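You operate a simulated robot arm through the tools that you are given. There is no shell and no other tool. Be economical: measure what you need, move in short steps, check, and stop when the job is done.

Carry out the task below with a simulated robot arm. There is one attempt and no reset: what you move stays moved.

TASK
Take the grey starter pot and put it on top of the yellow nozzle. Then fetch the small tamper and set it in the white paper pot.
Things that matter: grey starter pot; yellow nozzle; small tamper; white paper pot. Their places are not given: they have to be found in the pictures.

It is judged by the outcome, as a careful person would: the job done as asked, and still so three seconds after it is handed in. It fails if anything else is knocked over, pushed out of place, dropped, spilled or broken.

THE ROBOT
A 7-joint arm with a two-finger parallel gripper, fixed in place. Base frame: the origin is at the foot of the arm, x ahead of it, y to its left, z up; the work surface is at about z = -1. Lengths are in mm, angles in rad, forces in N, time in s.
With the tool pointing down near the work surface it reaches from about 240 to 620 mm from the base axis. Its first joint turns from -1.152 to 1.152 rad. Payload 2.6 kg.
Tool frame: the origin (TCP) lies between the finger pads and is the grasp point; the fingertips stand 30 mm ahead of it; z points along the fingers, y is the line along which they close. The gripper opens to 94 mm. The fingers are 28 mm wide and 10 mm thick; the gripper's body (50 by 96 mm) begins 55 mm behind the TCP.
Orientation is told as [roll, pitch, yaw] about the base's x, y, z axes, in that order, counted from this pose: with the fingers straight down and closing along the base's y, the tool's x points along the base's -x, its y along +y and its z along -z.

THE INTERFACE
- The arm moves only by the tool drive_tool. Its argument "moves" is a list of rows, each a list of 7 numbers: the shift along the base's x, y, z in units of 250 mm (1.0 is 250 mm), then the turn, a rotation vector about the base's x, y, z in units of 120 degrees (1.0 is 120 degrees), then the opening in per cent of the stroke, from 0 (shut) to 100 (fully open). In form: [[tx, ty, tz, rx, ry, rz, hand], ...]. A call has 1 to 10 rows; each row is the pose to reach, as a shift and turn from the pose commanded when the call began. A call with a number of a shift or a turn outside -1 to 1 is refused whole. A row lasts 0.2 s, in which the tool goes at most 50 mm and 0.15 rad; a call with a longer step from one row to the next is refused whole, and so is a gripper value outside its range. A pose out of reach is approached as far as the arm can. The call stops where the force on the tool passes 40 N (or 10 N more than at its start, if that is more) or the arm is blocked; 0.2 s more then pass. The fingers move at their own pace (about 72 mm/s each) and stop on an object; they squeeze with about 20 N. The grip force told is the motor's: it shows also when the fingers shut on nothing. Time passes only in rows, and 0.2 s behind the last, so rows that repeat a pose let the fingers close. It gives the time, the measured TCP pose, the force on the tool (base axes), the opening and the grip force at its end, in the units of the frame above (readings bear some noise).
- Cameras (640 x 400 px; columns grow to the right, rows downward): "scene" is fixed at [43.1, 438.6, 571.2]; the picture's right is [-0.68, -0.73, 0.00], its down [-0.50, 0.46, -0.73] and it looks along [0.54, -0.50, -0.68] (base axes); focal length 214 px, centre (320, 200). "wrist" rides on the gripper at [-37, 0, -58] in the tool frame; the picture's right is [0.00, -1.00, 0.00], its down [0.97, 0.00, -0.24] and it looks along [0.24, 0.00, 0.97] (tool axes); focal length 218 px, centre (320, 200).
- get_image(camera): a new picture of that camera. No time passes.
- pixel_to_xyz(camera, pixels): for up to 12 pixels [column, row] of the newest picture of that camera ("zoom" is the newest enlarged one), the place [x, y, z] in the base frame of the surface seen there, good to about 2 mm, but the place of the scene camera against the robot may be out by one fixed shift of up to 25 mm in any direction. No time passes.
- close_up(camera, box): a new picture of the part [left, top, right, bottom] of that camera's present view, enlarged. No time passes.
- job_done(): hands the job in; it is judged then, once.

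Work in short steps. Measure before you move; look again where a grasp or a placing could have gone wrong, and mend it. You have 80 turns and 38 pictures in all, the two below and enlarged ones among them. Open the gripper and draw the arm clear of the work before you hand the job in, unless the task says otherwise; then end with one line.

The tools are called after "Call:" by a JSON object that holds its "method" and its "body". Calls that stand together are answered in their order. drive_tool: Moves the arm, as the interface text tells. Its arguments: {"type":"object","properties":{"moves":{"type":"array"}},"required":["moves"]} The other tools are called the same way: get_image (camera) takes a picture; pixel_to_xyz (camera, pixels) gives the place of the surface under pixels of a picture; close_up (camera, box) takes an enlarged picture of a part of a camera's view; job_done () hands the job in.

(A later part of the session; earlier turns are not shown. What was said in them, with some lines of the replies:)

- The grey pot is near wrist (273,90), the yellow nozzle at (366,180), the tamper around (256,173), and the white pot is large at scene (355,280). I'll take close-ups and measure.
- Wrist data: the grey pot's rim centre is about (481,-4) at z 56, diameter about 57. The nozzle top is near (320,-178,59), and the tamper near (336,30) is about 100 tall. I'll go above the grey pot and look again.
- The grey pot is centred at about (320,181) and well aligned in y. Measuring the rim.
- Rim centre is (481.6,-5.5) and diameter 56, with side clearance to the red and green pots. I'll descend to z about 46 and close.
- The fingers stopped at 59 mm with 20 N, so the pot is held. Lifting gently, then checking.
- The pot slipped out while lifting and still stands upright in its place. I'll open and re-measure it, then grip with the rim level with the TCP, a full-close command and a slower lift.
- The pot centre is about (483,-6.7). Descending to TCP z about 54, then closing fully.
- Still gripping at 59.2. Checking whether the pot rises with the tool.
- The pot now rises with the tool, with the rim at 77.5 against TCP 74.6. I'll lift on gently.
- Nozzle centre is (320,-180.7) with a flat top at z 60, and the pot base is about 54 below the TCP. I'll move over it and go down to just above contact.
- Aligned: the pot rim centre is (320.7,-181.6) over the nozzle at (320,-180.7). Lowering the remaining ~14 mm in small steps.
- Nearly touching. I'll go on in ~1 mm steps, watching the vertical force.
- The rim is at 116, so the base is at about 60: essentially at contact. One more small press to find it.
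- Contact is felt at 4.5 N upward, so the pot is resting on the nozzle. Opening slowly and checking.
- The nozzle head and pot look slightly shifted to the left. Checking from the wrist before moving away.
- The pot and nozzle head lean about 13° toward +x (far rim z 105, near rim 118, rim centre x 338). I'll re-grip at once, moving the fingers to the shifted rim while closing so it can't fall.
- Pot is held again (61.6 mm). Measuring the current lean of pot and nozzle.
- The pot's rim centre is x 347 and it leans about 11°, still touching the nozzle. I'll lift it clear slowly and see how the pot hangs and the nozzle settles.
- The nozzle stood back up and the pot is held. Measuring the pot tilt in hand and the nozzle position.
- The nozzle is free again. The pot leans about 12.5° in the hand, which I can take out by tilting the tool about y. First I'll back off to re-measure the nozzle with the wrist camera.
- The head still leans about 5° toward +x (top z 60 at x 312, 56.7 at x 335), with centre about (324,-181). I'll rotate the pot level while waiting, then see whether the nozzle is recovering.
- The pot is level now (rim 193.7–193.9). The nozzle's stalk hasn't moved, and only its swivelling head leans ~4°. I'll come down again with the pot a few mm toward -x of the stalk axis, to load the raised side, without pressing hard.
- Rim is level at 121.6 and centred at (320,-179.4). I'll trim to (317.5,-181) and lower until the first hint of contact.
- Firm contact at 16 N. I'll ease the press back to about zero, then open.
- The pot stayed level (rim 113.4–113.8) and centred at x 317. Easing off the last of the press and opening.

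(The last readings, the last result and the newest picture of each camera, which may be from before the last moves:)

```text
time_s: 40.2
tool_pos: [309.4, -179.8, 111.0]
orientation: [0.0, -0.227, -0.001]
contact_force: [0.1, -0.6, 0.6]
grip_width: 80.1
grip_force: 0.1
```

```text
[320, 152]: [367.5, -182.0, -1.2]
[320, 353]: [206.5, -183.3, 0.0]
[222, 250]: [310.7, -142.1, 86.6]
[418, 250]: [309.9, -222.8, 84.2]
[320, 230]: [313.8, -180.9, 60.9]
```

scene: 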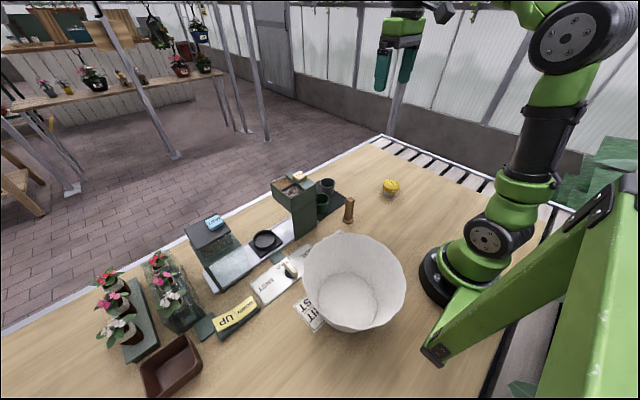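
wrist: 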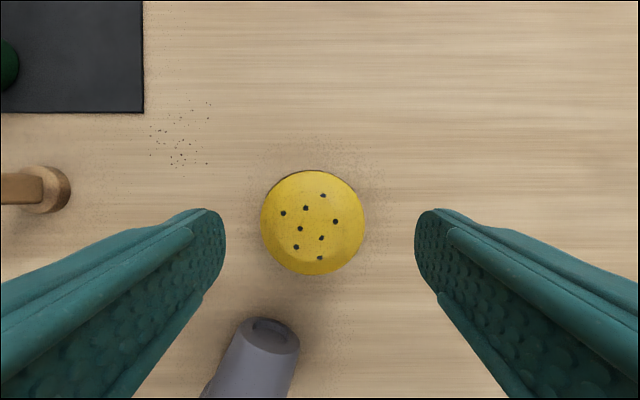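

The pot slid off toward -x when released and now lies on its side near (269,335). I won't give up. I'll measure where it lies, then raise the tool clear and look.

Call:
{"method": "pixel_to_xyz", "body": {"camera": "wrist", "pixels": [[269, 335], [236, 390], [285, 390], [255, 395], [312, 190], [312, 250], [312, 220], [280, 222], [345, 222], [312, 173], [312, 270]]}}

Call:
{"method": "drive_tool", "body": {"moves": [[0, 0, 0.08, 0, 0, 0, 85], [0, 0, 0.2, 0, 0.03, 0, 90], [0, 0, 0.35, 0, 0.06, 0, 95], [0, 0, 0.5, 0, 0.09, 0, 100], [-0.1, 0, 0.65, 0, 0.108, 0, 100], [-0.16, 0, 0.8, 0, 0.108, 0, 100], [-0.16, 0.1, 0.9, 0, 0.108, 0, 100], [-0.16, 0.15, 0.9, 0, 0.108, 0, 100], [-0.16, 0.15, 0.9, 0, 0.108, 0, 100]]}}

Call:
{"method": "get_image", "body": {"camera": "wrist"}}

```text
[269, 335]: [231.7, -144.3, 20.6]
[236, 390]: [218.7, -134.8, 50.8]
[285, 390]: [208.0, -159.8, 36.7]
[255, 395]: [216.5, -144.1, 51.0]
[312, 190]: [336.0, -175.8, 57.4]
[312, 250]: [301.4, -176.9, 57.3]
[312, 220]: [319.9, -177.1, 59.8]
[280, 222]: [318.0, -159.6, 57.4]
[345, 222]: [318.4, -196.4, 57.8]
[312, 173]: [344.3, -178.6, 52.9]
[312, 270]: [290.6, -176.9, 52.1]
```

```text
time_s: 42.2
tool_pos: [271.2, -142.7, 335.7]
orientation: [-0.001, 0.0, 0.0]
contact_force: [0.1, 0.6, 0.3]
grip_width: 93.9
grip_force: 0.0
```

```text
5 pictures are left
```

wrist: 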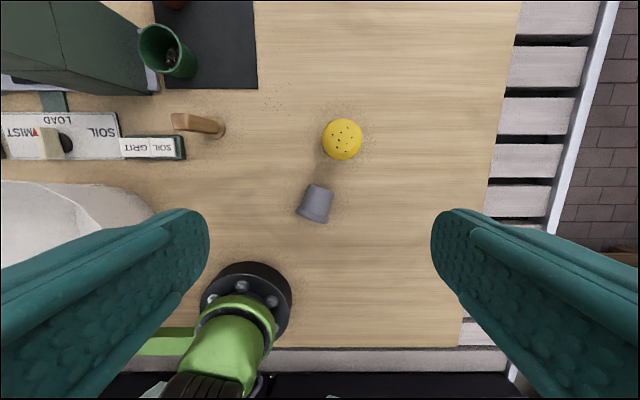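

No soil spill is visible and the nozzle is upright and level again. The pot lies with its base toward +x and its mouth toward -x. Measuring it.

Call:
{"method": "pixel_to_xyz", "body": {"camera": "wrist", "pixels": [[319, 187], [308, 188], [330, 192], [315, 204], [303, 208], [327, 212], [312, 219], [298, 210], [325, 222], [316, 196], [342, 138], [312, 222]]}}

```text
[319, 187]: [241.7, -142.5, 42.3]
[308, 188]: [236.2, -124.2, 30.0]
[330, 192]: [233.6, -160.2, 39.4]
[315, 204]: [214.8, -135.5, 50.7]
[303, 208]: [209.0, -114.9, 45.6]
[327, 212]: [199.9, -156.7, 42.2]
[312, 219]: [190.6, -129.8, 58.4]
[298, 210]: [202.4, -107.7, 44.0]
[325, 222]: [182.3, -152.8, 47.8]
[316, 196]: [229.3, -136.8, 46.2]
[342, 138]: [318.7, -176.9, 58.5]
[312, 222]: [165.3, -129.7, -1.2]
```

The pot's axis is clear: base (242,-142), mouth (191,-130). Before handling it, I'll use free measurements on existing pictures to map the white paper pot and the tamper.

Call:
{"method": "pixel_to_xyz", "body": {"camera": "scene", "pixels": [[345, 234], [318, 240], [304, 262], [312, 300], [330, 325], [355, 330], [385, 318], [404, 280], [398, 255], [375, 238], [350, 295], [370, 290]]}}

Call:
{"method": "pixel_to_xyz", "body": {"camera": "wrist", "pixels": [[2, 181], [60, 183], [120, 190], [150, 208], [100, 215], [30, 215], [210, 125], [222, 130], [175, 121], [182, 122], [190, 115], [140, 250]]}}

```text
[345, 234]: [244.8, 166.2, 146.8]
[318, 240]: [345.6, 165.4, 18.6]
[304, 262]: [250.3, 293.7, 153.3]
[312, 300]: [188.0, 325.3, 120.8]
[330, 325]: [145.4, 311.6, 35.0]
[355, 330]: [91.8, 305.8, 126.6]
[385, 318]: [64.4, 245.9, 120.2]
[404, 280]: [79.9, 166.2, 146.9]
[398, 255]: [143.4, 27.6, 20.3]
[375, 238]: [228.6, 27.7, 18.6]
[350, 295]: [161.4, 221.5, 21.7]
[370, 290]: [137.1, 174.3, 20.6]
```

```text
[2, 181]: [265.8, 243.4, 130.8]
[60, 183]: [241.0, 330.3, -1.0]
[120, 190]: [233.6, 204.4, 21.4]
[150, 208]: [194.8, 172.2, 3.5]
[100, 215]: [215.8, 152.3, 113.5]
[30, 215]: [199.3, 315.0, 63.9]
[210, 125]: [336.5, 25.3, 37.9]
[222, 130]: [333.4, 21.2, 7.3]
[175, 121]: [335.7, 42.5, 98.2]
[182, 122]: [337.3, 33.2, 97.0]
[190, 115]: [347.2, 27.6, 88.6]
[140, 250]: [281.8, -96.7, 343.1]
```

Paper pot: centre about (160,229), inner radius about 95, rim z 130, floor z 3. Tamper: axis about (335,37), top z 98.

To right the grey pot, I'll grip it across its rim end (yaw -14°), lift it, carry it to open table and tilt the tool so the mouth turns up.

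Call:
{"method": "drive_tool", "body": {"moves": [[-0.04, 0.006, -0.16, 0, 0, -0.03, 100], [-0.09, 0.013, -0.32, 0, 0, -0.06, 100], [-0.14, 0.02, -0.48, 0, 0, -0.09, 100], [-0.19, 0.027, -0.64, 0, 0, -0.118, 100], [-0.24, 0.034, -0.8, 0, 0, -0.118, 100], [-0.272, 0.039, -0.94, 0, 0, -0.118, 100], [-0.272, 0.039, -0.98, 0, 0, -0.118, 100], [-0.272, 0.039, -0.98, 0, 0, -0.118, 100]]}}

```text
time_s: 44.0
tool_pos: [200.3, -131.6, 89.9]
orientation: [0.001, -0.001, -0.249]
contact_force: [-0.6, 0.8, 0.9]
grip_width: 93.8
grip_force: 0.0
```

Call:
{"method": "drive_tool", "body": {"moves": [[0.008, -0.004, -0.1, 0, 0, 0, 100], [0.008, -0.004, -0.19, 0, 0, 0, 100], [0.008, -0.004, -0.225, 0, 0, 0, 100], [0.008, -0.004, -0.225, 0, 0, 0, 0], [0.008, -0.004, -0.225, 0, 0, 0, 0], [0.008, -0.004, -0.225, 0, 0, 0, 0], [0.008, -0.004, -0.225, 0, 0, 0, 0]]}}

Call:
{"method": "drive_tool", "body": {"moves": [[0, 0, 0.02, 0, 0, 0, 0], [0, 0, 0.05, 0, 0, 0, 0], [0.01, 0, 0.1, 0, 0, 0, 0], [0.04, 0.01, 0.16, 0, 0, 0, 0], [0.09, 0.05, 0.23, 0, 0, 0, 0], [0.15, 0.1, 0.28, 0, 0, 0, 0], [0.22, 0.16, 0.3, 0, 0, 0, 0], [0.29, 0.21, 0.3, 0, 0, 0, 0], [0.34, 0.25, 0.3, 0, 0, 0, 0], [0.36, 0.26, 0.3, 0, 0, 0, 0]]}}

```text
time_s: 45.6
tool_pos: [204.1, -134.2, 35.1]
orientation: [0.0, 0.0, -0.247]
contact_force: [0.4, 0.8, -0.1]
grip_width: 61.2
grip_force: 19.8
```

```text
time_s: 47.8
tool_pos: [292.4, -69.4, 109.5]
orientation: [0.001, 0.001, -0.247]
contact_force: [-0.1, -1.1, -0.5]
grip_width: 61.2
grip_force: 20.0
```

Held at 61.2 mm. Now tilting the tool about the closing axis, with the base going down and the mouth up.

Call:
{"method": "drive_tool", "body": {"moves": [[0, 0, 0, 0.016, 0.064, 0, 0], [0, 0, 0, 0.032, 0.128, 0, 0], [0, 0, 0, 0.048, 0.192, 0, 0], [0, 0, 0, 0.064, 0.256, 0, 0], [0, 0, 0, 0.08, 0.32, 0, 0], [0, 0, 0, 0.096, 0.384, 0, 0], [0, 0, 0, 0.112, 0.448, 0, 0], [0, 0, 0, 0.128, 0.509, 0, 0], [0, 0, 0, 0.128, 0.509, 0, 0]]}}

Call:
{"method": "get_image", "body": {"camera": "wrist"}}

```text
time_s: 49.8
tool_pos: [293.6, -68.6, 111.1]
orientation: [-0.002, 1.101, -0.248]
contact_force: [0.2, 0.4, -1.2]
grip_width: 61.1
grip_force: 20.1
```

```text
4 pictures are left
```

wrist: 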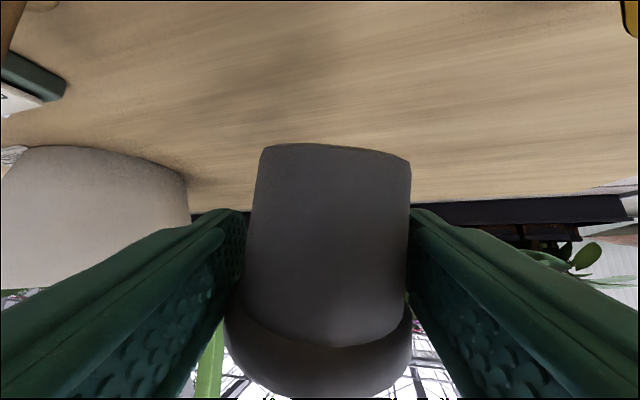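

The full tilt was reached, with the pot's base down and mouth up. Measuring its attitude.

Call:
{"method": "pixel_to_xyz", "body": {"camera": "wrist", "pixels": [[335, 146], [270, 148], [400, 158], [330, 200], [325, 260], [322, 320], [320, 350], [300, 390], [318, 375]]}}

```text
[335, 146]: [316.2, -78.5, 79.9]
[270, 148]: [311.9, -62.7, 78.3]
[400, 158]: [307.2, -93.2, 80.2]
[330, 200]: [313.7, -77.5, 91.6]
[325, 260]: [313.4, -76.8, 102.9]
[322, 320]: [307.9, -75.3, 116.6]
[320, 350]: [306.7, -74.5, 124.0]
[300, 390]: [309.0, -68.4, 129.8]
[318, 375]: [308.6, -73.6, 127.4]
```

The pot leans about 22° back from upright. I'll tilt 0.15 rad more, leaving ~14°, and lower it to the open table until contact.

Call:
{"method": "drive_tool", "body": {"moves": [[0, 0, -0.04, 0.009, 0.035, 0, 0], [0, 0, -0.1, 0.0175, 0.0695, 0, 0], [0, 0, -0.16, 0.0175, 0.0695, 0, 0], [0, 0, -0.21, 0.0175, 0.0695, 0, 0], [0, 0, -0.24, 0.0175, 0.0695, 0, 0], [0, 0, -0.25, 0.0175, 0.0695, 0, 0], [0, 0, -0.25, 0.0175, 0.0695, 0, 0]]}}

Call:
{"method": "drive_tool", "body": {"moves": [[0, 0, -0.006, 0, 0, 0, 0], [0, 0, -0.012, 0, 0, 0, 0], [0, 0, -0.012, 0, 0, 0, 0]]}}

```text
time_s: 51.4
tool_pos: [293.3, -70.0, 46.9]
orientation: [-0.002, 1.25, -0.247]
contact_force: [1.5, -1.0, -0.2]
grip_width: 60.7
grip_force: 19.8
```

```text
time_s: 52.2
tool_pos: [294.0, -69.1, 43.3]
orientation: [-0.001, 1.249, -0.249]
contact_force: [0.5, -0.4, -1.3]
grip_width: 60.6
grip_force: 20.3
```

Call:
{"method": "drive_tool", "body": {"moves": [[0, 0, -0.006, 0, 0, 0, 0], [0, 0, -0.006, 0, 0, 0, 0]]}}

Call:
{"method": "drive_tool", "body": {"moves": [[0, 0, -0.006, 0, 0, 0, 0], [0, 0, -0.006, 0, 0, 0, 0]]}}

```text
time_s: 52.8
tool_pos: [293.0, -69.0, 41.8]
orientation: [-0.004, 1.25, -0.248]
contact_force: [-0.7, 0.3, -0.4]
grip_width: 60.7
grip_force: 19.9
```

```text
time_s: 53.4
tool_pos: [292.9, -69.4, 41.0]
orientation: [-0.001, 1.249, -0.248]
contact_force: [-1.2, 0.2, -0.5]
grip_width: 59.0
grip_force: 20.2
```

The grip width went from 60.7 to 59.0, so the base has touched and the pot is pivoting toward upright. A little more press will square it.

Call:
{"method": "drive_tool", "body": {"moves": [[0, 0, -0.006, 0, 0, 0, 0], [0, 0, -0.006, 0, 0, 0, 0]]}}

Call:
{"method": "drive_tool", "body": {"moves": [[0, 0, -0.005, 0, 0, 0, 0], [0, 0, -0.005, 0, 0, 0, 0]]}}

```text
time_s: 54.0
tool_pos: [292.8, -68.7, 39.8]
orientation: [-0.005, 1.25, -0.248]
contact_force: [-0.7, 0.0, 3.2]
grip_width: 58.8
grip_force: 20.0
```

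```text
time_s: 54.6
tool_pos: [294.7, -70.4, 38.4]
orientation: [-0.005, 1.247, -0.252]
contact_force: [0.2, -4.7, 14.6]
grip_width: 58.3
grip_force: 20.1
```

Firm base contact. Easing the press, opening gently, and backing straight out along the fingers.

Call:
{"method": "drive_tool", "body": {"moves": [[0, 0, 0.005, 0, 0, 0, 0], [0, 0, 0.006, 0, 0, 0, 62], [0, 0, 0.006, 0, 0, 0, 68], [0, 0, 0.006, 0, 0, 0, 78], [0, 0, 0.006, 0, 0, 0, 100], [0, 0, 0.006, 0, 0, 0, 100], [0, 0, 0.006, 0, 0, 0, 100]]}}

Call:
{"method": "drive_tool", "body": {"moves": [[0.03, -0.0075, 0.01, 0, 0, 0, 100], [0.09, -0.0225, 0.03, 0, 0, 0, 100], [0.16, -0.04, 0.053, 0, 0, 0, 100], [0.24, -0.06, 0.08, 0, 0, 0, 100], [0.32, -0.08, 0.107, 0, 0, 0, 100], [0.36, -0.09, 0.16, -0.015, -0.06, 0, 100], [0.36, -0.09, 0.25, -0.03, -0.12, 0, 100], [0.36, -0.09, 0.36, -0.045, -0.18, 0, 100], [0.36, -0.09, 0.5, -0.06, -0.24, 0, 100], [0.36, -0.09, 0.65, -0.075, -0.3, 0, 100]]}}

```text
time_s: 56.2
tool_pos: [293.4, -70.0, 38.9]
orientation: [-0.001, 1.25, -0.247]
contact_force: [-1.1, 0.0, -0.2]
grip_width: 93.9
grip_force: 0.0
```

```text
time_s: 58.4
tool_pos: [381.9, -91.9, 204.0]
orientation: [-0.001, 0.601, -0.246]
contact_force: [-0.2, -0.3, -0.4]
grip_width: 94.1
grip_force: 0.1
out of reach, approached as far as the arm can: row 4, 5, 6
```

Call:
{"method": "drive_tool", "body": {"moves": [[-0.05, 0, 0.05, -0.015, -0.06, 0, 100], [-0.12, 0, 0.1, -0.03, -0.12, 0, 100], [-0.2, 0, 0.14, -0.045, -0.18, 0, 100], [-0.28, -0.03, 0.16, -0.06, -0.24, 0, 100], [-0.34, -0.06, 0.16, -0.07, -0.279, 0, 100], [-0.36, -0.09, 0.16, -0.07, -0.279, 0, 100]]}}

Call:
{"method": "drive_tool", "body": {"moves": [[0, 0, 0, 0, 0, 0.06, 100], [0, 0, 0, 0, 0, 0.118, 100], [0, 0, 0, 0, 0, 0.118, 100]]}}

Call:
{"method": "get_image", "body": {"camera": "wrist"}}

```text
time_s: 59.8
tool_pos: [293.5, -114.4, 242.3]
orientation: [0.001, -0.001, -0.248]
contact_force: [-0.4, 0.4, 0.1]
grip_width: 94.1
grip_force: 0.1
```

```text
time_s: 60.6
tool_pos: [293.6, -113.8, 241.4]
orientation: [0.001, -0.001, 0.004]
contact_force: [0.7, 0.7, -0.8]
grip_width: 94.2
grip_force: 0.0
```

```text
3 pictures are left
```

wrist: 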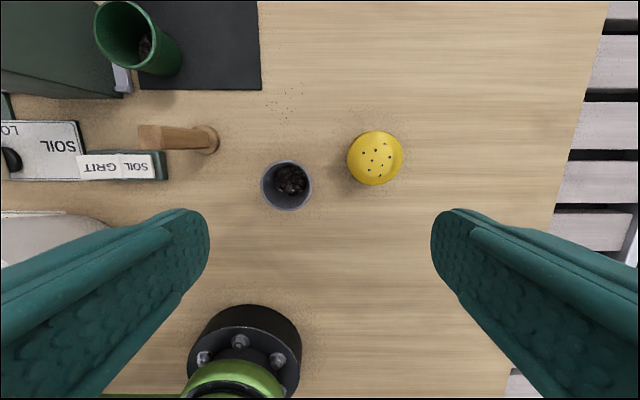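

The pot stands upright again with its soil still in it. Measuring pot and nozzle precisely.

Call:
{"method": "pixel_to_xyz", "body": {"camera": "wrist", "pixels": [[264, 185], [309, 186], [287, 163], [287, 207], [375, 157], [350, 158], [400, 158], [375, 134], [375, 182], [375, 147], [375, 168], [291, 180]]}}

Call:
{"method": "pixel_to_xyz", "body": {"camera": "wrist", "pixels": [[362, 157], [388, 157], [365, 147], [385, 147], [365, 168], [385, 168], [262, 185], [312, 185], [287, 161], [287, 210], [141, 140], [215, 142]]}}

```text
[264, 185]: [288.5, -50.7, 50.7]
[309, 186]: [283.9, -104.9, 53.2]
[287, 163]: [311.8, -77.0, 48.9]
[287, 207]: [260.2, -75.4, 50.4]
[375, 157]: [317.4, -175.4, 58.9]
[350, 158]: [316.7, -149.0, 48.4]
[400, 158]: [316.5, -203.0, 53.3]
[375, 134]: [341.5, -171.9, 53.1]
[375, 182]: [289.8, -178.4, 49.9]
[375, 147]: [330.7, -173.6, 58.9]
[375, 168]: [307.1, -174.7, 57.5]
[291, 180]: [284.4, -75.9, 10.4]
```

```text
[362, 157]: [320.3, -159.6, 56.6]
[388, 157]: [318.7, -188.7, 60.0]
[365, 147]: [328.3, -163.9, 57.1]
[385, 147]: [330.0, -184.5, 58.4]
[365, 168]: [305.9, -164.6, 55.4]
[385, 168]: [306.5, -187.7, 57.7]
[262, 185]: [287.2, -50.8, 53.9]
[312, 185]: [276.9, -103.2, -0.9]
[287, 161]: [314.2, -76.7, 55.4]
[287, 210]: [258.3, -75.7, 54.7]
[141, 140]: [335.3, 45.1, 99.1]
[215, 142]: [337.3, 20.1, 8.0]
```

The rim centre is (286.3,-77.8). The nozzle now leans slightly as a whole about its foot: head centre (315.7,-176), up from (320.3,-180.7) when upright. Before placing, I'll straighten it by holding its head and moving it back to its upright position.

Call:
{"method": "drive_tool", "body": {"moves": [[0.02, -0.06, -0.05, 0, 0, 0, 100], [0.04, -0.12, -0.15, 0, 0, 0, 100], [0.06, -0.18, -0.26, 0, 0, 0, 100], [0.088, -0.249, -0.37, 0, 0, 0, 100], [0.088, -0.249, -0.48, 0, 0, 0, 100], [0.088, -0.249, -0.6, 0, 0, 0, 100], [0.088, -0.249, -0.69, 0, 0, 0, 100], [0.088, -0.249, -0.73, 0, 0, 0, 100], [0.088, -0.249, -0.73, 0, 0, 0, 100]]}}

Call:
{"method": "drive_tool", "body": {"moves": [[0, 0, 0, 0, 0, 0, 70], [0, 0, 0, 0, 0, 0, 62], [0, 0, 0, 0, 0, 0, 55], [0, 0, 0, 0, 0, 0, 50], [0, 0, 0, 0, 0, 0, 50]]}}

```text
time_s: 62.6
tool_pos: [313.1, -176.8, 60.4]
orientation: [0.002, -0.002, 0.002]
contact_force: [0.2, 0.8, 0.2]
grip_width: 93.9
grip_force: 0.1
```

```text
time_s: 63.8
tool_pos: [313.9, -175.9, 60.0]
orientation: [0.001, 0.0, 0.001]
contact_force: [0.2, 0.4, 0.2]
grip_width: 60.5
grip_force: 19.7
```

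Head held at 60.5 mm. Shifting it back by (+4.6,-4.7) mm, then pressing lightly to seat its foot.

Call:
{"method": "drive_tool", "body": {"moves": [[0.009, -0.009, 0, 0, 0, 0, 50], [0.018, -0.019, 0, 0, 0, 0, 50], [0.018, -0.019, 0, 0, 0, 0, 50]]}}

Call:
{"method": "drive_tool", "body": {"moves": [[0, 0, -0.004, 0, 0, 0, 50], [0, 0, -0.008, 0, 0, 0, 50], [0, 0, -0.008, 0, 0, 0, 50]]}}

```text
time_s: 64.6
tool_pos: [321.2, -180.9, 60.0]
orientation: [0.0, 0.0, 0.002]
contact_force: [-0.3, 0.1, 0.1]
grip_width: 60.6
grip_force: 20.1
```

```text
time_s: 65.4
tool_pos: [320.3, -181.8, 57.9]
orientation: [-0.001, -0.004, 0.002]
contact_force: [-1.8, -1.9, 16.2]
grip_width: 60.3
grip_force: 20.7
```

It moved freely and seated firmly at 16 N. Easing off, opening slowly, and rising straight up.

Call:
{"method": "drive_tool", "body": {"moves": [[0, 0, 0.007, 0, 0, 0, 50], [0, 0, 0.007, 0, 0, 0, 62], [0, 0, 0.007, 0, 0, 0, 66], [0, 0, 0.007, 0, 0, 0, 72], [0, 0, 0.007, 0, 0, 0, 90], [0, 0, 0.007, 0, 0, 0, 100], [0, 0, 0.007, 0, 0, 0, 100]]}}

Call:
{"method": "drive_tool", "body": {"moves": [[0, 0, 0.08, 0, 0, 0, 100], [0, 0, 0.2, 0, 0, 0, 100], [0, 0, 0.35, 0, 0, 0, 100], [-0.04, 0.1, 0.42, 0, 0, 0, 100], [-0.08, 0.2, 0.42, 0, 0, 0, 100], [-0.12, 0.3, 0.42, 0, 0, 0, 100], [-0.134, 0.412, 0.42, 0, 0, 0, 100], [-0.134, 0.412, 0.42, 0, 0, 0, 100]]}}

```text
time_s: 67.0
tool_pos: [319.0, -180.6, 58.8]
orientation: [-0.002, -0.002, 0.002]
contact_force: [0.3, -0.5, 0.2]
grip_width: 93.9
grip_force: 0.1
```

```text
time_s: 68.8
tool_pos: [286.7, -80.0, 164.5]
orientation: [-0.001, -0.002, 0.001]
contact_force: [0.0, 0.2, 0.5]
grip_width: 94.0
grip_force: 0.1
```

Now over the pot. Descending to its rim level and closing.

Call:
{"method": "drive_tool", "body": {"moves": [[0, 0.008, -0.12, 0, 0, 0, 92], [0, 0.008, -0.24, 0, 0, 0, 92], [0, 0.008, -0.36, 0, 0, 0, 92], [0, 0.008, -0.43, 0, 0, 0, 92], [0, 0.008, -0.45, 0, 0, 0, 92], [0, 0.008, -0.45, 0, 0, 0, 92]]}}

Call:
{"method": "drive_tool", "body": {"moves": [[0, 0, 0, 0, 0, 0, 70], [0, 0, 0, 0, 0, 0, 60], [0, 0, 0, 0, 0, 0, 0], [0, 0, 0, 0, 0, 0, 0], [0, 0, 0, 0, 0, 0, 0]]}}

Call:
{"method": "drive_tool", "body": {"moves": [[0, 0, 0.01, 0, 0, 0, 0], [0, 0, 0.03, 0, 0, 0, 0], [0, 0, 0.06, 0, 0, 0, 0], [0, 0, 0.11, 0, 0, 0, 0], [0, 0, 0.17, 0, 0, 0, 0], [0, 0, 0.24, 0, 0, 0, 0], [0, 0, 0.31, 0, 0, 0, 0], [0, 0, 0.38, 0, 0, 0, 0], [0, 0, 0.44, 0, 0, 0, 0], [0, 0, 0.47, 0, 0, 0, 0]]}}

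Call:
{"method": "drive_tool", "body": {"moves": [[-0.01, -0.03, 0.03, 0, 0, 0, 0], [-0.03, -0.08, 0.06, 0, 0, 0, 0], [-0.05, -0.15, 0.06, 0, 0, 0, 0], [-0.07, -0.22, 0.06, 0, 0, 0, 0], [-0.09, -0.29, 0.06, 0, 0, 0, 0], [-0.1, -0.35, 0.06, 0, 0, 0, 0], [-0.1, -0.4, 0.06, 0, 0, 0, 0], [-0.1, -0.412, 0.06, 0, 0, 0, 0], [-0.1, -0.412, 0.06, 0, 0, 0, 0]]}}

Call:
{"method": "get_image", "body": {"camera": "wrist"}}

```text
time_s: 70.2
tool_pos: [286.2, -76.2, 51.6]
orientation: [0.002, 0.0, 0.001]
contact_force: [-0.3, -0.2, -0.4]
grip_width: 86.5
grip_force: 0.1
```

```text
time_s: 71.4
tool_pos: [286.5, -77.9, 52.6]
orientation: [0.001, -0.001, 0.0]
contact_force: [-0.3, -0.4, -0.2]
grip_width: 59.1
grip_force: 19.7
```

```text
time_s: 73.6
tool_pos: [285.9, -76.5, 169.3]
orientation: [0.002, 0.002, 0.001]
contact_force: [-0.5, 0.6, 0.0]
grip_width: 58.9
grip_force: 20.2
```

```text
time_s: 75.6
tool_pos: [259.3, -178.4, 184.1]
orientation: [0.0, 0.0, 0.002]
contact_force: [0.6, -0.5, -0.5]
grip_width: 59.1
grip_force: 20.3
```

```text
2 pictures are left
```

wrist: 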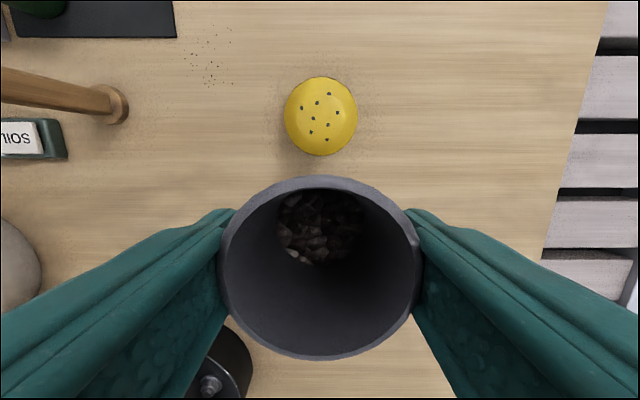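

The pot is held and the nozzle is in view. Measuring the level and position of both.

Call:
{"method": "pixel_to_xyz", "body": {"camera": "wrist", "pixels": [[321, 115], [288, 116], [354, 116], [321, 81], [321, 151], [305, 115], [337, 115], [321, 98], [321, 134]]}}

Call:
{"method": "pixel_to_xyz", "body": {"camera": "wrist", "pixels": [[320, 180], [320, 356], [223, 265], [417, 265], [240, 215], [400, 215], [298, 92], [344, 92], [298, 140], [344, 140]]}}

```text
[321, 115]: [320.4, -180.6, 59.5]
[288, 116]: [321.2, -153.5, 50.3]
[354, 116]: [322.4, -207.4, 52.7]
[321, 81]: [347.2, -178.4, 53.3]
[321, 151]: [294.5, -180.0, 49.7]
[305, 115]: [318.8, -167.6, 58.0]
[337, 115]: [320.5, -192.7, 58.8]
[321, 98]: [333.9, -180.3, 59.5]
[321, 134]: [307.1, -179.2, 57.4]
```

```text
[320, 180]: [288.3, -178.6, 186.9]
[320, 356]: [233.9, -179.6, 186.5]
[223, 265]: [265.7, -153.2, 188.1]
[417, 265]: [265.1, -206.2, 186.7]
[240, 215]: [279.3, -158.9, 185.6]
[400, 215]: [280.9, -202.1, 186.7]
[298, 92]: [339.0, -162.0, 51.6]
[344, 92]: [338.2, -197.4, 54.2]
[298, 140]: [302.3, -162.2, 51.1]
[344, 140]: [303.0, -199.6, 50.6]
```

The nozzle is close to level at (320.7,-180.3), and the pot is level with rim centre (261.1,-179.7). Moving over and down to just above contact.

Call:
{"method": "drive_tool", "body": {"moves": [[0.03, 0, 0, 0, 0, 0, 0], [0.08, -0.001, 0, 0, 0, 0, 0], [0.14, -0.002, 0, 0, 0, 0, 0], [0.2, -0.003, 0, 0, 0, 0, 0], [0.235, -0.003, 0, 0, 0, 0, 0], [0.239, -0.003, -0.04, 0, 0, 0, 0], [0.239, -0.003, -0.1, 0, 0, 0, 0], [0.239, -0.003, -0.17, 0, 0, 0, 0], [0.239, -0.003, -0.23, 0, 0, 0, 0], [0.239, -0.003, -0.26, 0, 0, 0, 0]]}}

Call:
{"method": "drive_tool", "body": {"moves": [[0, 0, -0.008, 0, 0, 0, 0], [0, 0, -0.016, 0, 0, 0, 0], [0, 0, -0.02, 0, 0, 0, 0], [0, 0, -0.02, 0, 0, 0, 0], [0, 0, -0.02, 0, 0, 0, 0]]}}

```text
time_s: 77.8
tool_pos: [319.8, -181.5, 118.8]
orientation: [0.001, 0.002, 0.0]
contact_force: [0.0, -0.9, -0.1]
grip_width: 58.8
grip_force: 20.0
```

```text
time_s: 79.0
tool_pos: [320.5, -180.3, 114.4]
orientation: [0.002, 0.001, 0.001]
contact_force: [-0.6, -0.1, -0.7]
grip_width: 59.0
grip_force: 20.0
```

Call:
{"method": "drive_tool", "body": {"moves": [[0, 0, -0.004, 0, 0, 0, 0], [0, 0, -0.004, 0, 0, 0, 0]]}}

Call:
{"method": "drive_tool", "body": {"moves": [[0, 0, -0.003, 0, 0, 0, 0], [0, 0, -0.003, 0, 0, 0, 0]]}}

Call:
{"method": "drive_tool", "body": {"moves": [[0, 0, -0.002, 0, 0, 0, 0], [0, 0, -0.002, 0, 0, 0, 0]]}}

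```text
time_s: 79.6
tool_pos: [322.2, -180.3, 113.6]
orientation: [0.001, 0.0, 0.002]
contact_force: [0.1, -0.2, -0.1]
grip_width: 59.1
grip_force: 19.8
```

```text
time_s: 80.2
tool_pos: [321.3, -180.0, 110.8]
orientation: [0.002, -0.002, 0.003]
contact_force: [-0.3, -0.7, 0.0]
grip_width: 59.0
grip_force: 20.3
```

```text
time_s: 80.8
tool_pos: [320.7, -179.1, 112.3]
orientation: [0.002, -0.001, 0.001]
contact_force: [0.3, -0.1, -0.7]
grip_width: 59.1
grip_force: 20.1
```

Call:
{"method": "drive_tool", "body": {"moves": [[0, 0, -0.002, 0, 0, 0, 0], [0, 0, -0.002, 0, 0, 0, 0]]}}

Call:
{"method": "drive_tool", "body": {"moves": [[0, 0, -0.002, 0, 0, 0, 0], [0, 0, -0.002, 0, 0, 0, 0]]}}

Call:
{"method": "drive_tool", "body": {"moves": [[0, 0, -0.002, 0, 0, 0, 0], [0, 0, -0.002, 0, 0, 0, 0]]}}

```text
time_s: 81.4
tool_pos: [321.7, -180.0, 111.7]
orientation: [0.002, 0.001, 0.002]
contact_force: [0.1, -0.1, 0.0]
grip_width: 58.8
grip_force: 20.3
```

```text
time_s: 82.0
tool_pos: [321.7, -181.1, 111.2]
orientation: [0.001, -0.004, 0.002]
contact_force: [-0.8, 0.9, 3.7]
grip_width: 59.2
grip_force: 19.8
```

```text
time_s: 82.6
tool_pos: [321.7, -180.0, 111.5]
orientation: [-0.001, -0.002, 0.002]
contact_force: [-0.6, -0.3, 9.1]
grip_width: 59.0
grip_force: 19.5
```

Contact: 3.7 N, then 9.1 N. Backing off to about 1–2 N, then opening by small steps so the fingers stay close as guards.

Call:
{"method": "drive_tool", "body": {"moves": [[0, 0, 0.003, 0, 0, 0, 0], [0, 0, 0.003, 0, 0, 0, 0]]}}

Call:
{"method": "drive_tool", "body": {"moves": [[0, 0, 0, 0, 0, 0, 64], [0, 0, 0, 0, 0, 0, 66], [0, 0, 0, 0, 0, 0, 68], [0, 0, 0, 0, 0, 0, 70]]}}

Call:
{"method": "get_image", "body": {"camera": "wrist"}}

Call:
{"method": "pixel_to_xyz", "body": {"camera": "wrist", "pixels": [[320, 182], [320, 357], [223, 265], [417, 265], [320, 165], [320, 235]]}}

```text
time_s: 83.2
tool_pos: [322.1, -179.7, 110.9]
orientation: [-0.001, 0.0, 0.001]
contact_force: [0.7, -1.4, 3.1]
grip_width: 58.8
grip_force: 19.7
```

```text
time_s: 84.2
tool_pos: [321.6, -180.6, 111.2]
orientation: [-0.001, 0.001, 0.002]
contact_force: [-0.4, 0.8, 0.8]
grip_width: 65.8
grip_force: 0.1
```

```text
1 pictures are left
```

wrist: 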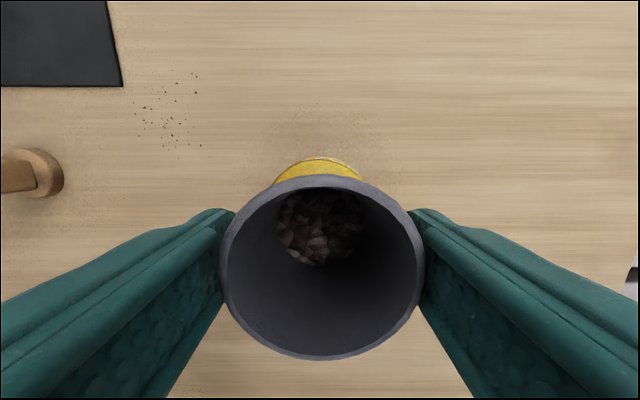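

```text
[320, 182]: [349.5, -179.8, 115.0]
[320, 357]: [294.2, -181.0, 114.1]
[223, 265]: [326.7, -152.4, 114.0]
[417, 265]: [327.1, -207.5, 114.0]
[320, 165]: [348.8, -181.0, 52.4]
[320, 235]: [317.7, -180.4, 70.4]
```

Released at 65.8 mm with the rim level (114–115) and centred at (321.8,-180). Opening wider slowly, then rising straight up.

Call:
{"method": "drive_tool", "body": {"moves": [[0, 0, 0, 0, 0, 0, 76], [0, 0, 0, 0, 0, 0, 84], [0, 0, 0, 0, 0, 0, 90], [0, 0, 0.01, 0, 0, 0, 90], [0, 0, 0.04, 0, 0, 0, 90], [0, 0, 0.1, 0, 0, 0, 90], [0, 0, 0.2, 0, 0, 0, 90], [0, 0, 0.35, 0, 0, 0, 90], [0, 0, 0.5, 0, 0, 0, 90], [0, 0, 0.56, 0, 0, 0, 90]]}}

```text
time_s: 86.4
tool_pos: [320.9, -177.7, 253.3]
orientation: [0.001, -0.001, 0.002]
contact_force: [0.4, 0.3, -0.7]
grip_width: 84.5
grip_force: 0.1
```

The pot should be standing on the nozzle; I'll confirm with the last picture later. Now moving over the tamper at about (335.5,36.5) with a part-open hand.

Call:
{"method": "drive_tool", "body": {"moves": [[0.01, 0.08, 0, 0, 0, 0, 90], [0.02, 0.22, 0, 0, 0, 0, 70], [0.03, 0.38, 0, 0, 0, 0, 55], [0.04, 0.55, 0, 0, 0, 0, 55], [0.05, 0.72, 0, 0, 0, 0, 55], [0.056, 0.82, 0, 0, 0, 0, 55], [0.056, 0.865, 0, 0, 0, 0, 55], [0.056, 0.865, -0.1, 0, 0, 0, 55], [0.056, 0.865, -0.2, 0, 0, 0, 55], [0.056, 0.865, -0.2, 0, 0, 0, 55]]}}

```text
time_s: 88.6
tool_pos: [335.0, 36.5, 202.3]
orientation: [0.002, 0.0, 0.001]
contact_force: [0.2, -0.5, -1.0]
grip_width: 51.6
grip_force: 0.1
```

Call:
{"method": "drive_tool", "body": {"moves": [[0, 0, -0.12, 0, 0, 0, 55], [0, 0, -0.24, 0, 0, 0, 55], [0, 0, -0.34, 0, 0, 0, 55], [0, 0, -0.44, 0, 0, 0, 55], [0, 0, -0.5, 0, 0, 0, 55], [0, 0, -0.52, 0, 0, 0, 55], [0, 0, -0.52, 0, 0, 0, 30], [0, 0, -0.52, 0, 0, 0, 0], [0, 0, -0.52, 0, 0, 0, 0], [0, 0, -0.52, 0, 0, 0, 0]]}}

Call:
{"method": "drive_tool", "body": {"moves": [[0, 0, 0.01, 0, 0, 0, 0], [0, 0, 0.03, 0, 0, 0, 0], [0, 0, 0.07, 0, 0, 0, 0], [0, 0, 0.13, 0, 0, 0, 0], [0, 0, 0.21, 0, 0, 0, 0], [0, 0, 0.3, 0, 0, 0, 0], [0, 0, 0.4, 0, 0, 0, 0], [0, 0, 0.5, 0, 0, 0, 0], [0, 0, 0.58, 0, 0, 0, 0], [0, 0, 0.64, 0, 0, 0, 0]]}}

```text
time_s: 90.8
tool_pos: [335.6, 35.4, 70.5]
orientation: [0.002, 0.001, 0.003]
contact_force: [-0.4, 1.0, 0.1]
grip_width: 25.5
grip_force: 20.1
```

```text
time_s: 93.0
tool_pos: [333.9, 35.5, 232.4]
orientation: [0.0, 0.001, 0.0]
contact_force: [0.0, -0.7, 0.0]
grip_width: 25.6
grip_force: 20.3
```

The tamper is held at 25.5 mm, steady. Carrying it above the rim height to the middle of the paper pot, about (165,222).

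Call:
{"method": "drive_tool", "body": {"moves": [[-0.03, 0.033, 0.01, 0, 0, 0, 0], [-0.1, 0.11, 0.02, 0, 0, 0, 0], [-0.2, 0.22, 0.02, 0, 0, 0, 0], [-0.31, 0.342, 0.02, 0, 0, 0, 0], [-0.42, 0.463, 0.02, 0, 0, 0, 0], [-0.53, 0.585, 0.02, 0, 0, 0, 0], [-0.62, 0.684, 0.02, 0, 0, 0, 0], [-0.67, 0.74, 0.02, 0, 0, 0, 0], [-0.676, 0.746, 0.02, 0, 0, 0, 0], [-0.676, 0.746, 0.02, 0, 0, 0, 0]]}}

Call:
{"method": "pixel_to_xyz", "body": {"camera": "scene", "pixels": [[340, 285], [350, 310], [335, 300], [375, 300], [325, 285], [360, 270], [345, 265], [380, 280], [365, 315]]}}

```text
time_s: 95.2
tool_pos: [164.6, 222.6, 236.0]
orientation: [0.002, -0.003, 0.002]
contact_force: [-0.5, -1.2, -0.8]
grip_width: 25.6
grip_force: 20.0
```

```text
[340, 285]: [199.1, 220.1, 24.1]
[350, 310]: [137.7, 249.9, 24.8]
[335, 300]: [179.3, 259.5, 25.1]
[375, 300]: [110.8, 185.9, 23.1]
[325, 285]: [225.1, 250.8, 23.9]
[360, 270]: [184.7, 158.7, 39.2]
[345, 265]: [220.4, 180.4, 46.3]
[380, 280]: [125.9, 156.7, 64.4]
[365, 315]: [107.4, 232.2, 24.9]
```

Floor is at z about 5 and spans around (165,218), so the target is good. Lowering to just above the floor.

Call:
{"method": "drive_tool", "body": {"moves": [[0, 0, -0.05, 0, 0, 0, 0], [0, 0, -0.14, 0, 0, 0, 0], [0, 0, -0.24, 0, 0, 0, 0], [0, 0, -0.34, 0, 0, 0, 0], [0, 0, -0.44, 0, 0, 0, 0], [0, 0, -0.52, 0, 0, 0, 0], [0, 0, -0.58, 0, 0, 0, 0], [0, 0, -0.605, 0, 0, 0, 0], [0, 0, -0.615, 0, 0, 0, 0], [0, 0, -0.615, 0, 0, 0, 0]]}}

Call:
{"method": "drive_tool", "body": {"moves": [[0, 0, -0.006, 0, 0, 0, 0], [0, 0, -0.012, 0, 0, 0, 0], [0, 0, -0.012, 0, 0, 0, 0]]}}

Call:
{"method": "drive_tool", "body": {"moves": [[0, 0, -0.005, 0, 0, 0, 0], [0, 0, -0.005, 0, 0, 0, 0]]}}

```text
time_s: 97.4
tool_pos: [165.9, 221.3, 83.1]
orientation: [-0.001, 0.0, 0.003]
contact_force: [-0.6, 0.1, 0.4]
grip_width: 25.6
grip_force: 20.1
```

```text
time_s: 98.2
tool_pos: [167.2, 222.5, 79.9]
orientation: [0.0, 0.0, 0.0]
contact_force: [0.9, 0.3, -0.1]
grip_width: 25.5
grip_force: 19.6
```

```text
time_s: 98.8
tool_pos: [166.3, 222.6, 78.1]
orientation: [-0.001, 0.0, 0.003]
contact_force: [-0.4, 0.0, -0.5]
grip_width: 25.8
grip_force: 20.1
```

Call:
{"method": "drive_tool", "body": {"moves": [[0, 0, -0.004, 0, 0, 0, 0], [0, 0, -0.004, 0, 0, 0, 0]]}}

Call:
{"method": "drive_tool", "body": {"moves": [[0, 0, -0.004, 0, 0, 0, 0], [0, 0, -0.004, 0, 0, 0, 0]]}}

Call:
{"method": "drive_tool", "body": {"moves": [[0, 0, -0.004, 0, 0, 0, 0], [0, 0, -0.004, 0, 0, 0, 0]]}}

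```text
time_s: 99.4
tool_pos: [165.7, 223.5, 76.8]
orientation: [0.0, 0.001, 0.0]
contact_force: [0.0, 0.0, -0.6]
grip_width: 25.2
grip_force: 20.0
```

```text
time_s: 100.0
tool_pos: [167.6, 221.1, 77.1]
orientation: [0.001, 0.0, 0.0]
contact_force: [1.0, 0.0, 0.2]
grip_width: 25.4
grip_force: 19.6
```

```text
time_s: 100.6
tool_pos: [167.2, 222.3, 76.0]
orientation: [0.002, -0.001, 0.002]
contact_force: [-1.5, -1.0, 15.5]
grip_width: 25.5
grip_force: 20.0
```

Contact with the floor. Easing off a little, opening, and rising straight out.

Call:
{"method": "drive_tool", "body": {"moves": [[0, 0, 0.003, 0, 0, 0, 0], [0, 0, 0.003, 0, 0, 0, 28], [0, 0, 0.003, 0, 0, 0, 34], [0, 0, 0.003, 0, 0, 0, 42], [0, 0, 0.003, 0, 0, 0, 55], [0, 0, 0.003, 0, 0, 0, 55], [0, 0, 0.003, 0, 0, 0, 55]]}}

Call:
{"method": "drive_tool", "body": {"moves": [[0, 0, 0.03, 0, 0, 0, 55], [0, 0, 0.1, 0, 0, 0, 55], [0, 0, 0.22, 0, 0, 0, 55], [0, 0, 0.36, 0, 0, 0, 55], [0, 0, 0.52, 0, 0, 0, 55], [0, 0, 0.68, 0, 0, 0, 55], [0, 0, 0.82, 0, 0, 0, 55], [0, 0, 0.92, 0, 0, 0, 55], [0, 0, 0.92, 0, 0, 0, 55]]}}

Call:
{"method": "drive_tool", "body": {"moves": [[0.1, -0.1, 0, 0, 0, 0, 60], [0.2, -0.2, 0.03, 0, 0, 0, 70], [0.3, -0.3, 0.06, 0, 0, 0, 80], [0.4, -0.4, 0.1, 0, 0, 0, 90], [0.5, -0.5, 0.15, 0, 0, 0, 100], [0.6, -0.6, 0.2, 0, 0, 0, 100], [0.7, -0.65, 0.25, 0, 0, 0, 100], [0.7, -0.65, 0.25, 0, 0, 0, 100]]}}

Call:
{"method": "get_image", "body": {"camera": "scene"}}

```text
time_s: 102.2
tool_pos: [166.9, 222.8, 75.7]
orientation: [0.003, 0.0, 0.001]
contact_force: [0.7, -0.1, -1.2]
grip_width: 51.6
grip_force: 0.1
```

```text
time_s: 104.2
tool_pos: [165.2, 221.8, 305.8]
orientation: [0.001, 0.001, 0.002]
contact_force: [0.4, 0.1, 1.1]
grip_width: 51.8
grip_force: 0.1
```

```text
time_s: 106.0
tool_pos: [343.0, 59.2, 368.4]
orientation: [0.0, 0.002, 0.0]
contact_force: [0.0, -0.6, -0.1]
grip_width: 94.1
grip_force: 0.0
```

```text
0 pictures are left
```

scene: 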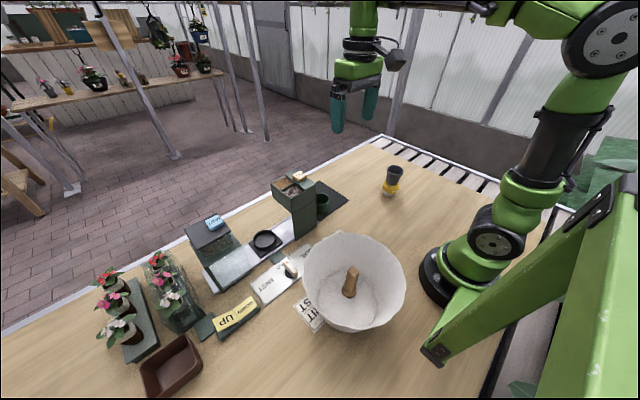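

The final picture shows the grey pot on the yellow nozzle at (392,180), and the tamper standing in the white paper pot at (351,282). The arm is clear and the gripper open, so I'm handing in.

Call:
{"method": "job_done", "body": {}}

```text
The job is handed in.
```

The grey starter pot is standing on the yellow nozzle and the small tamper is in the white paper pot, but the pot fell off the nozzle on an earlier try. I righted it and saw no spilled soil. I also nudged the nozzle back upright before the final placing.
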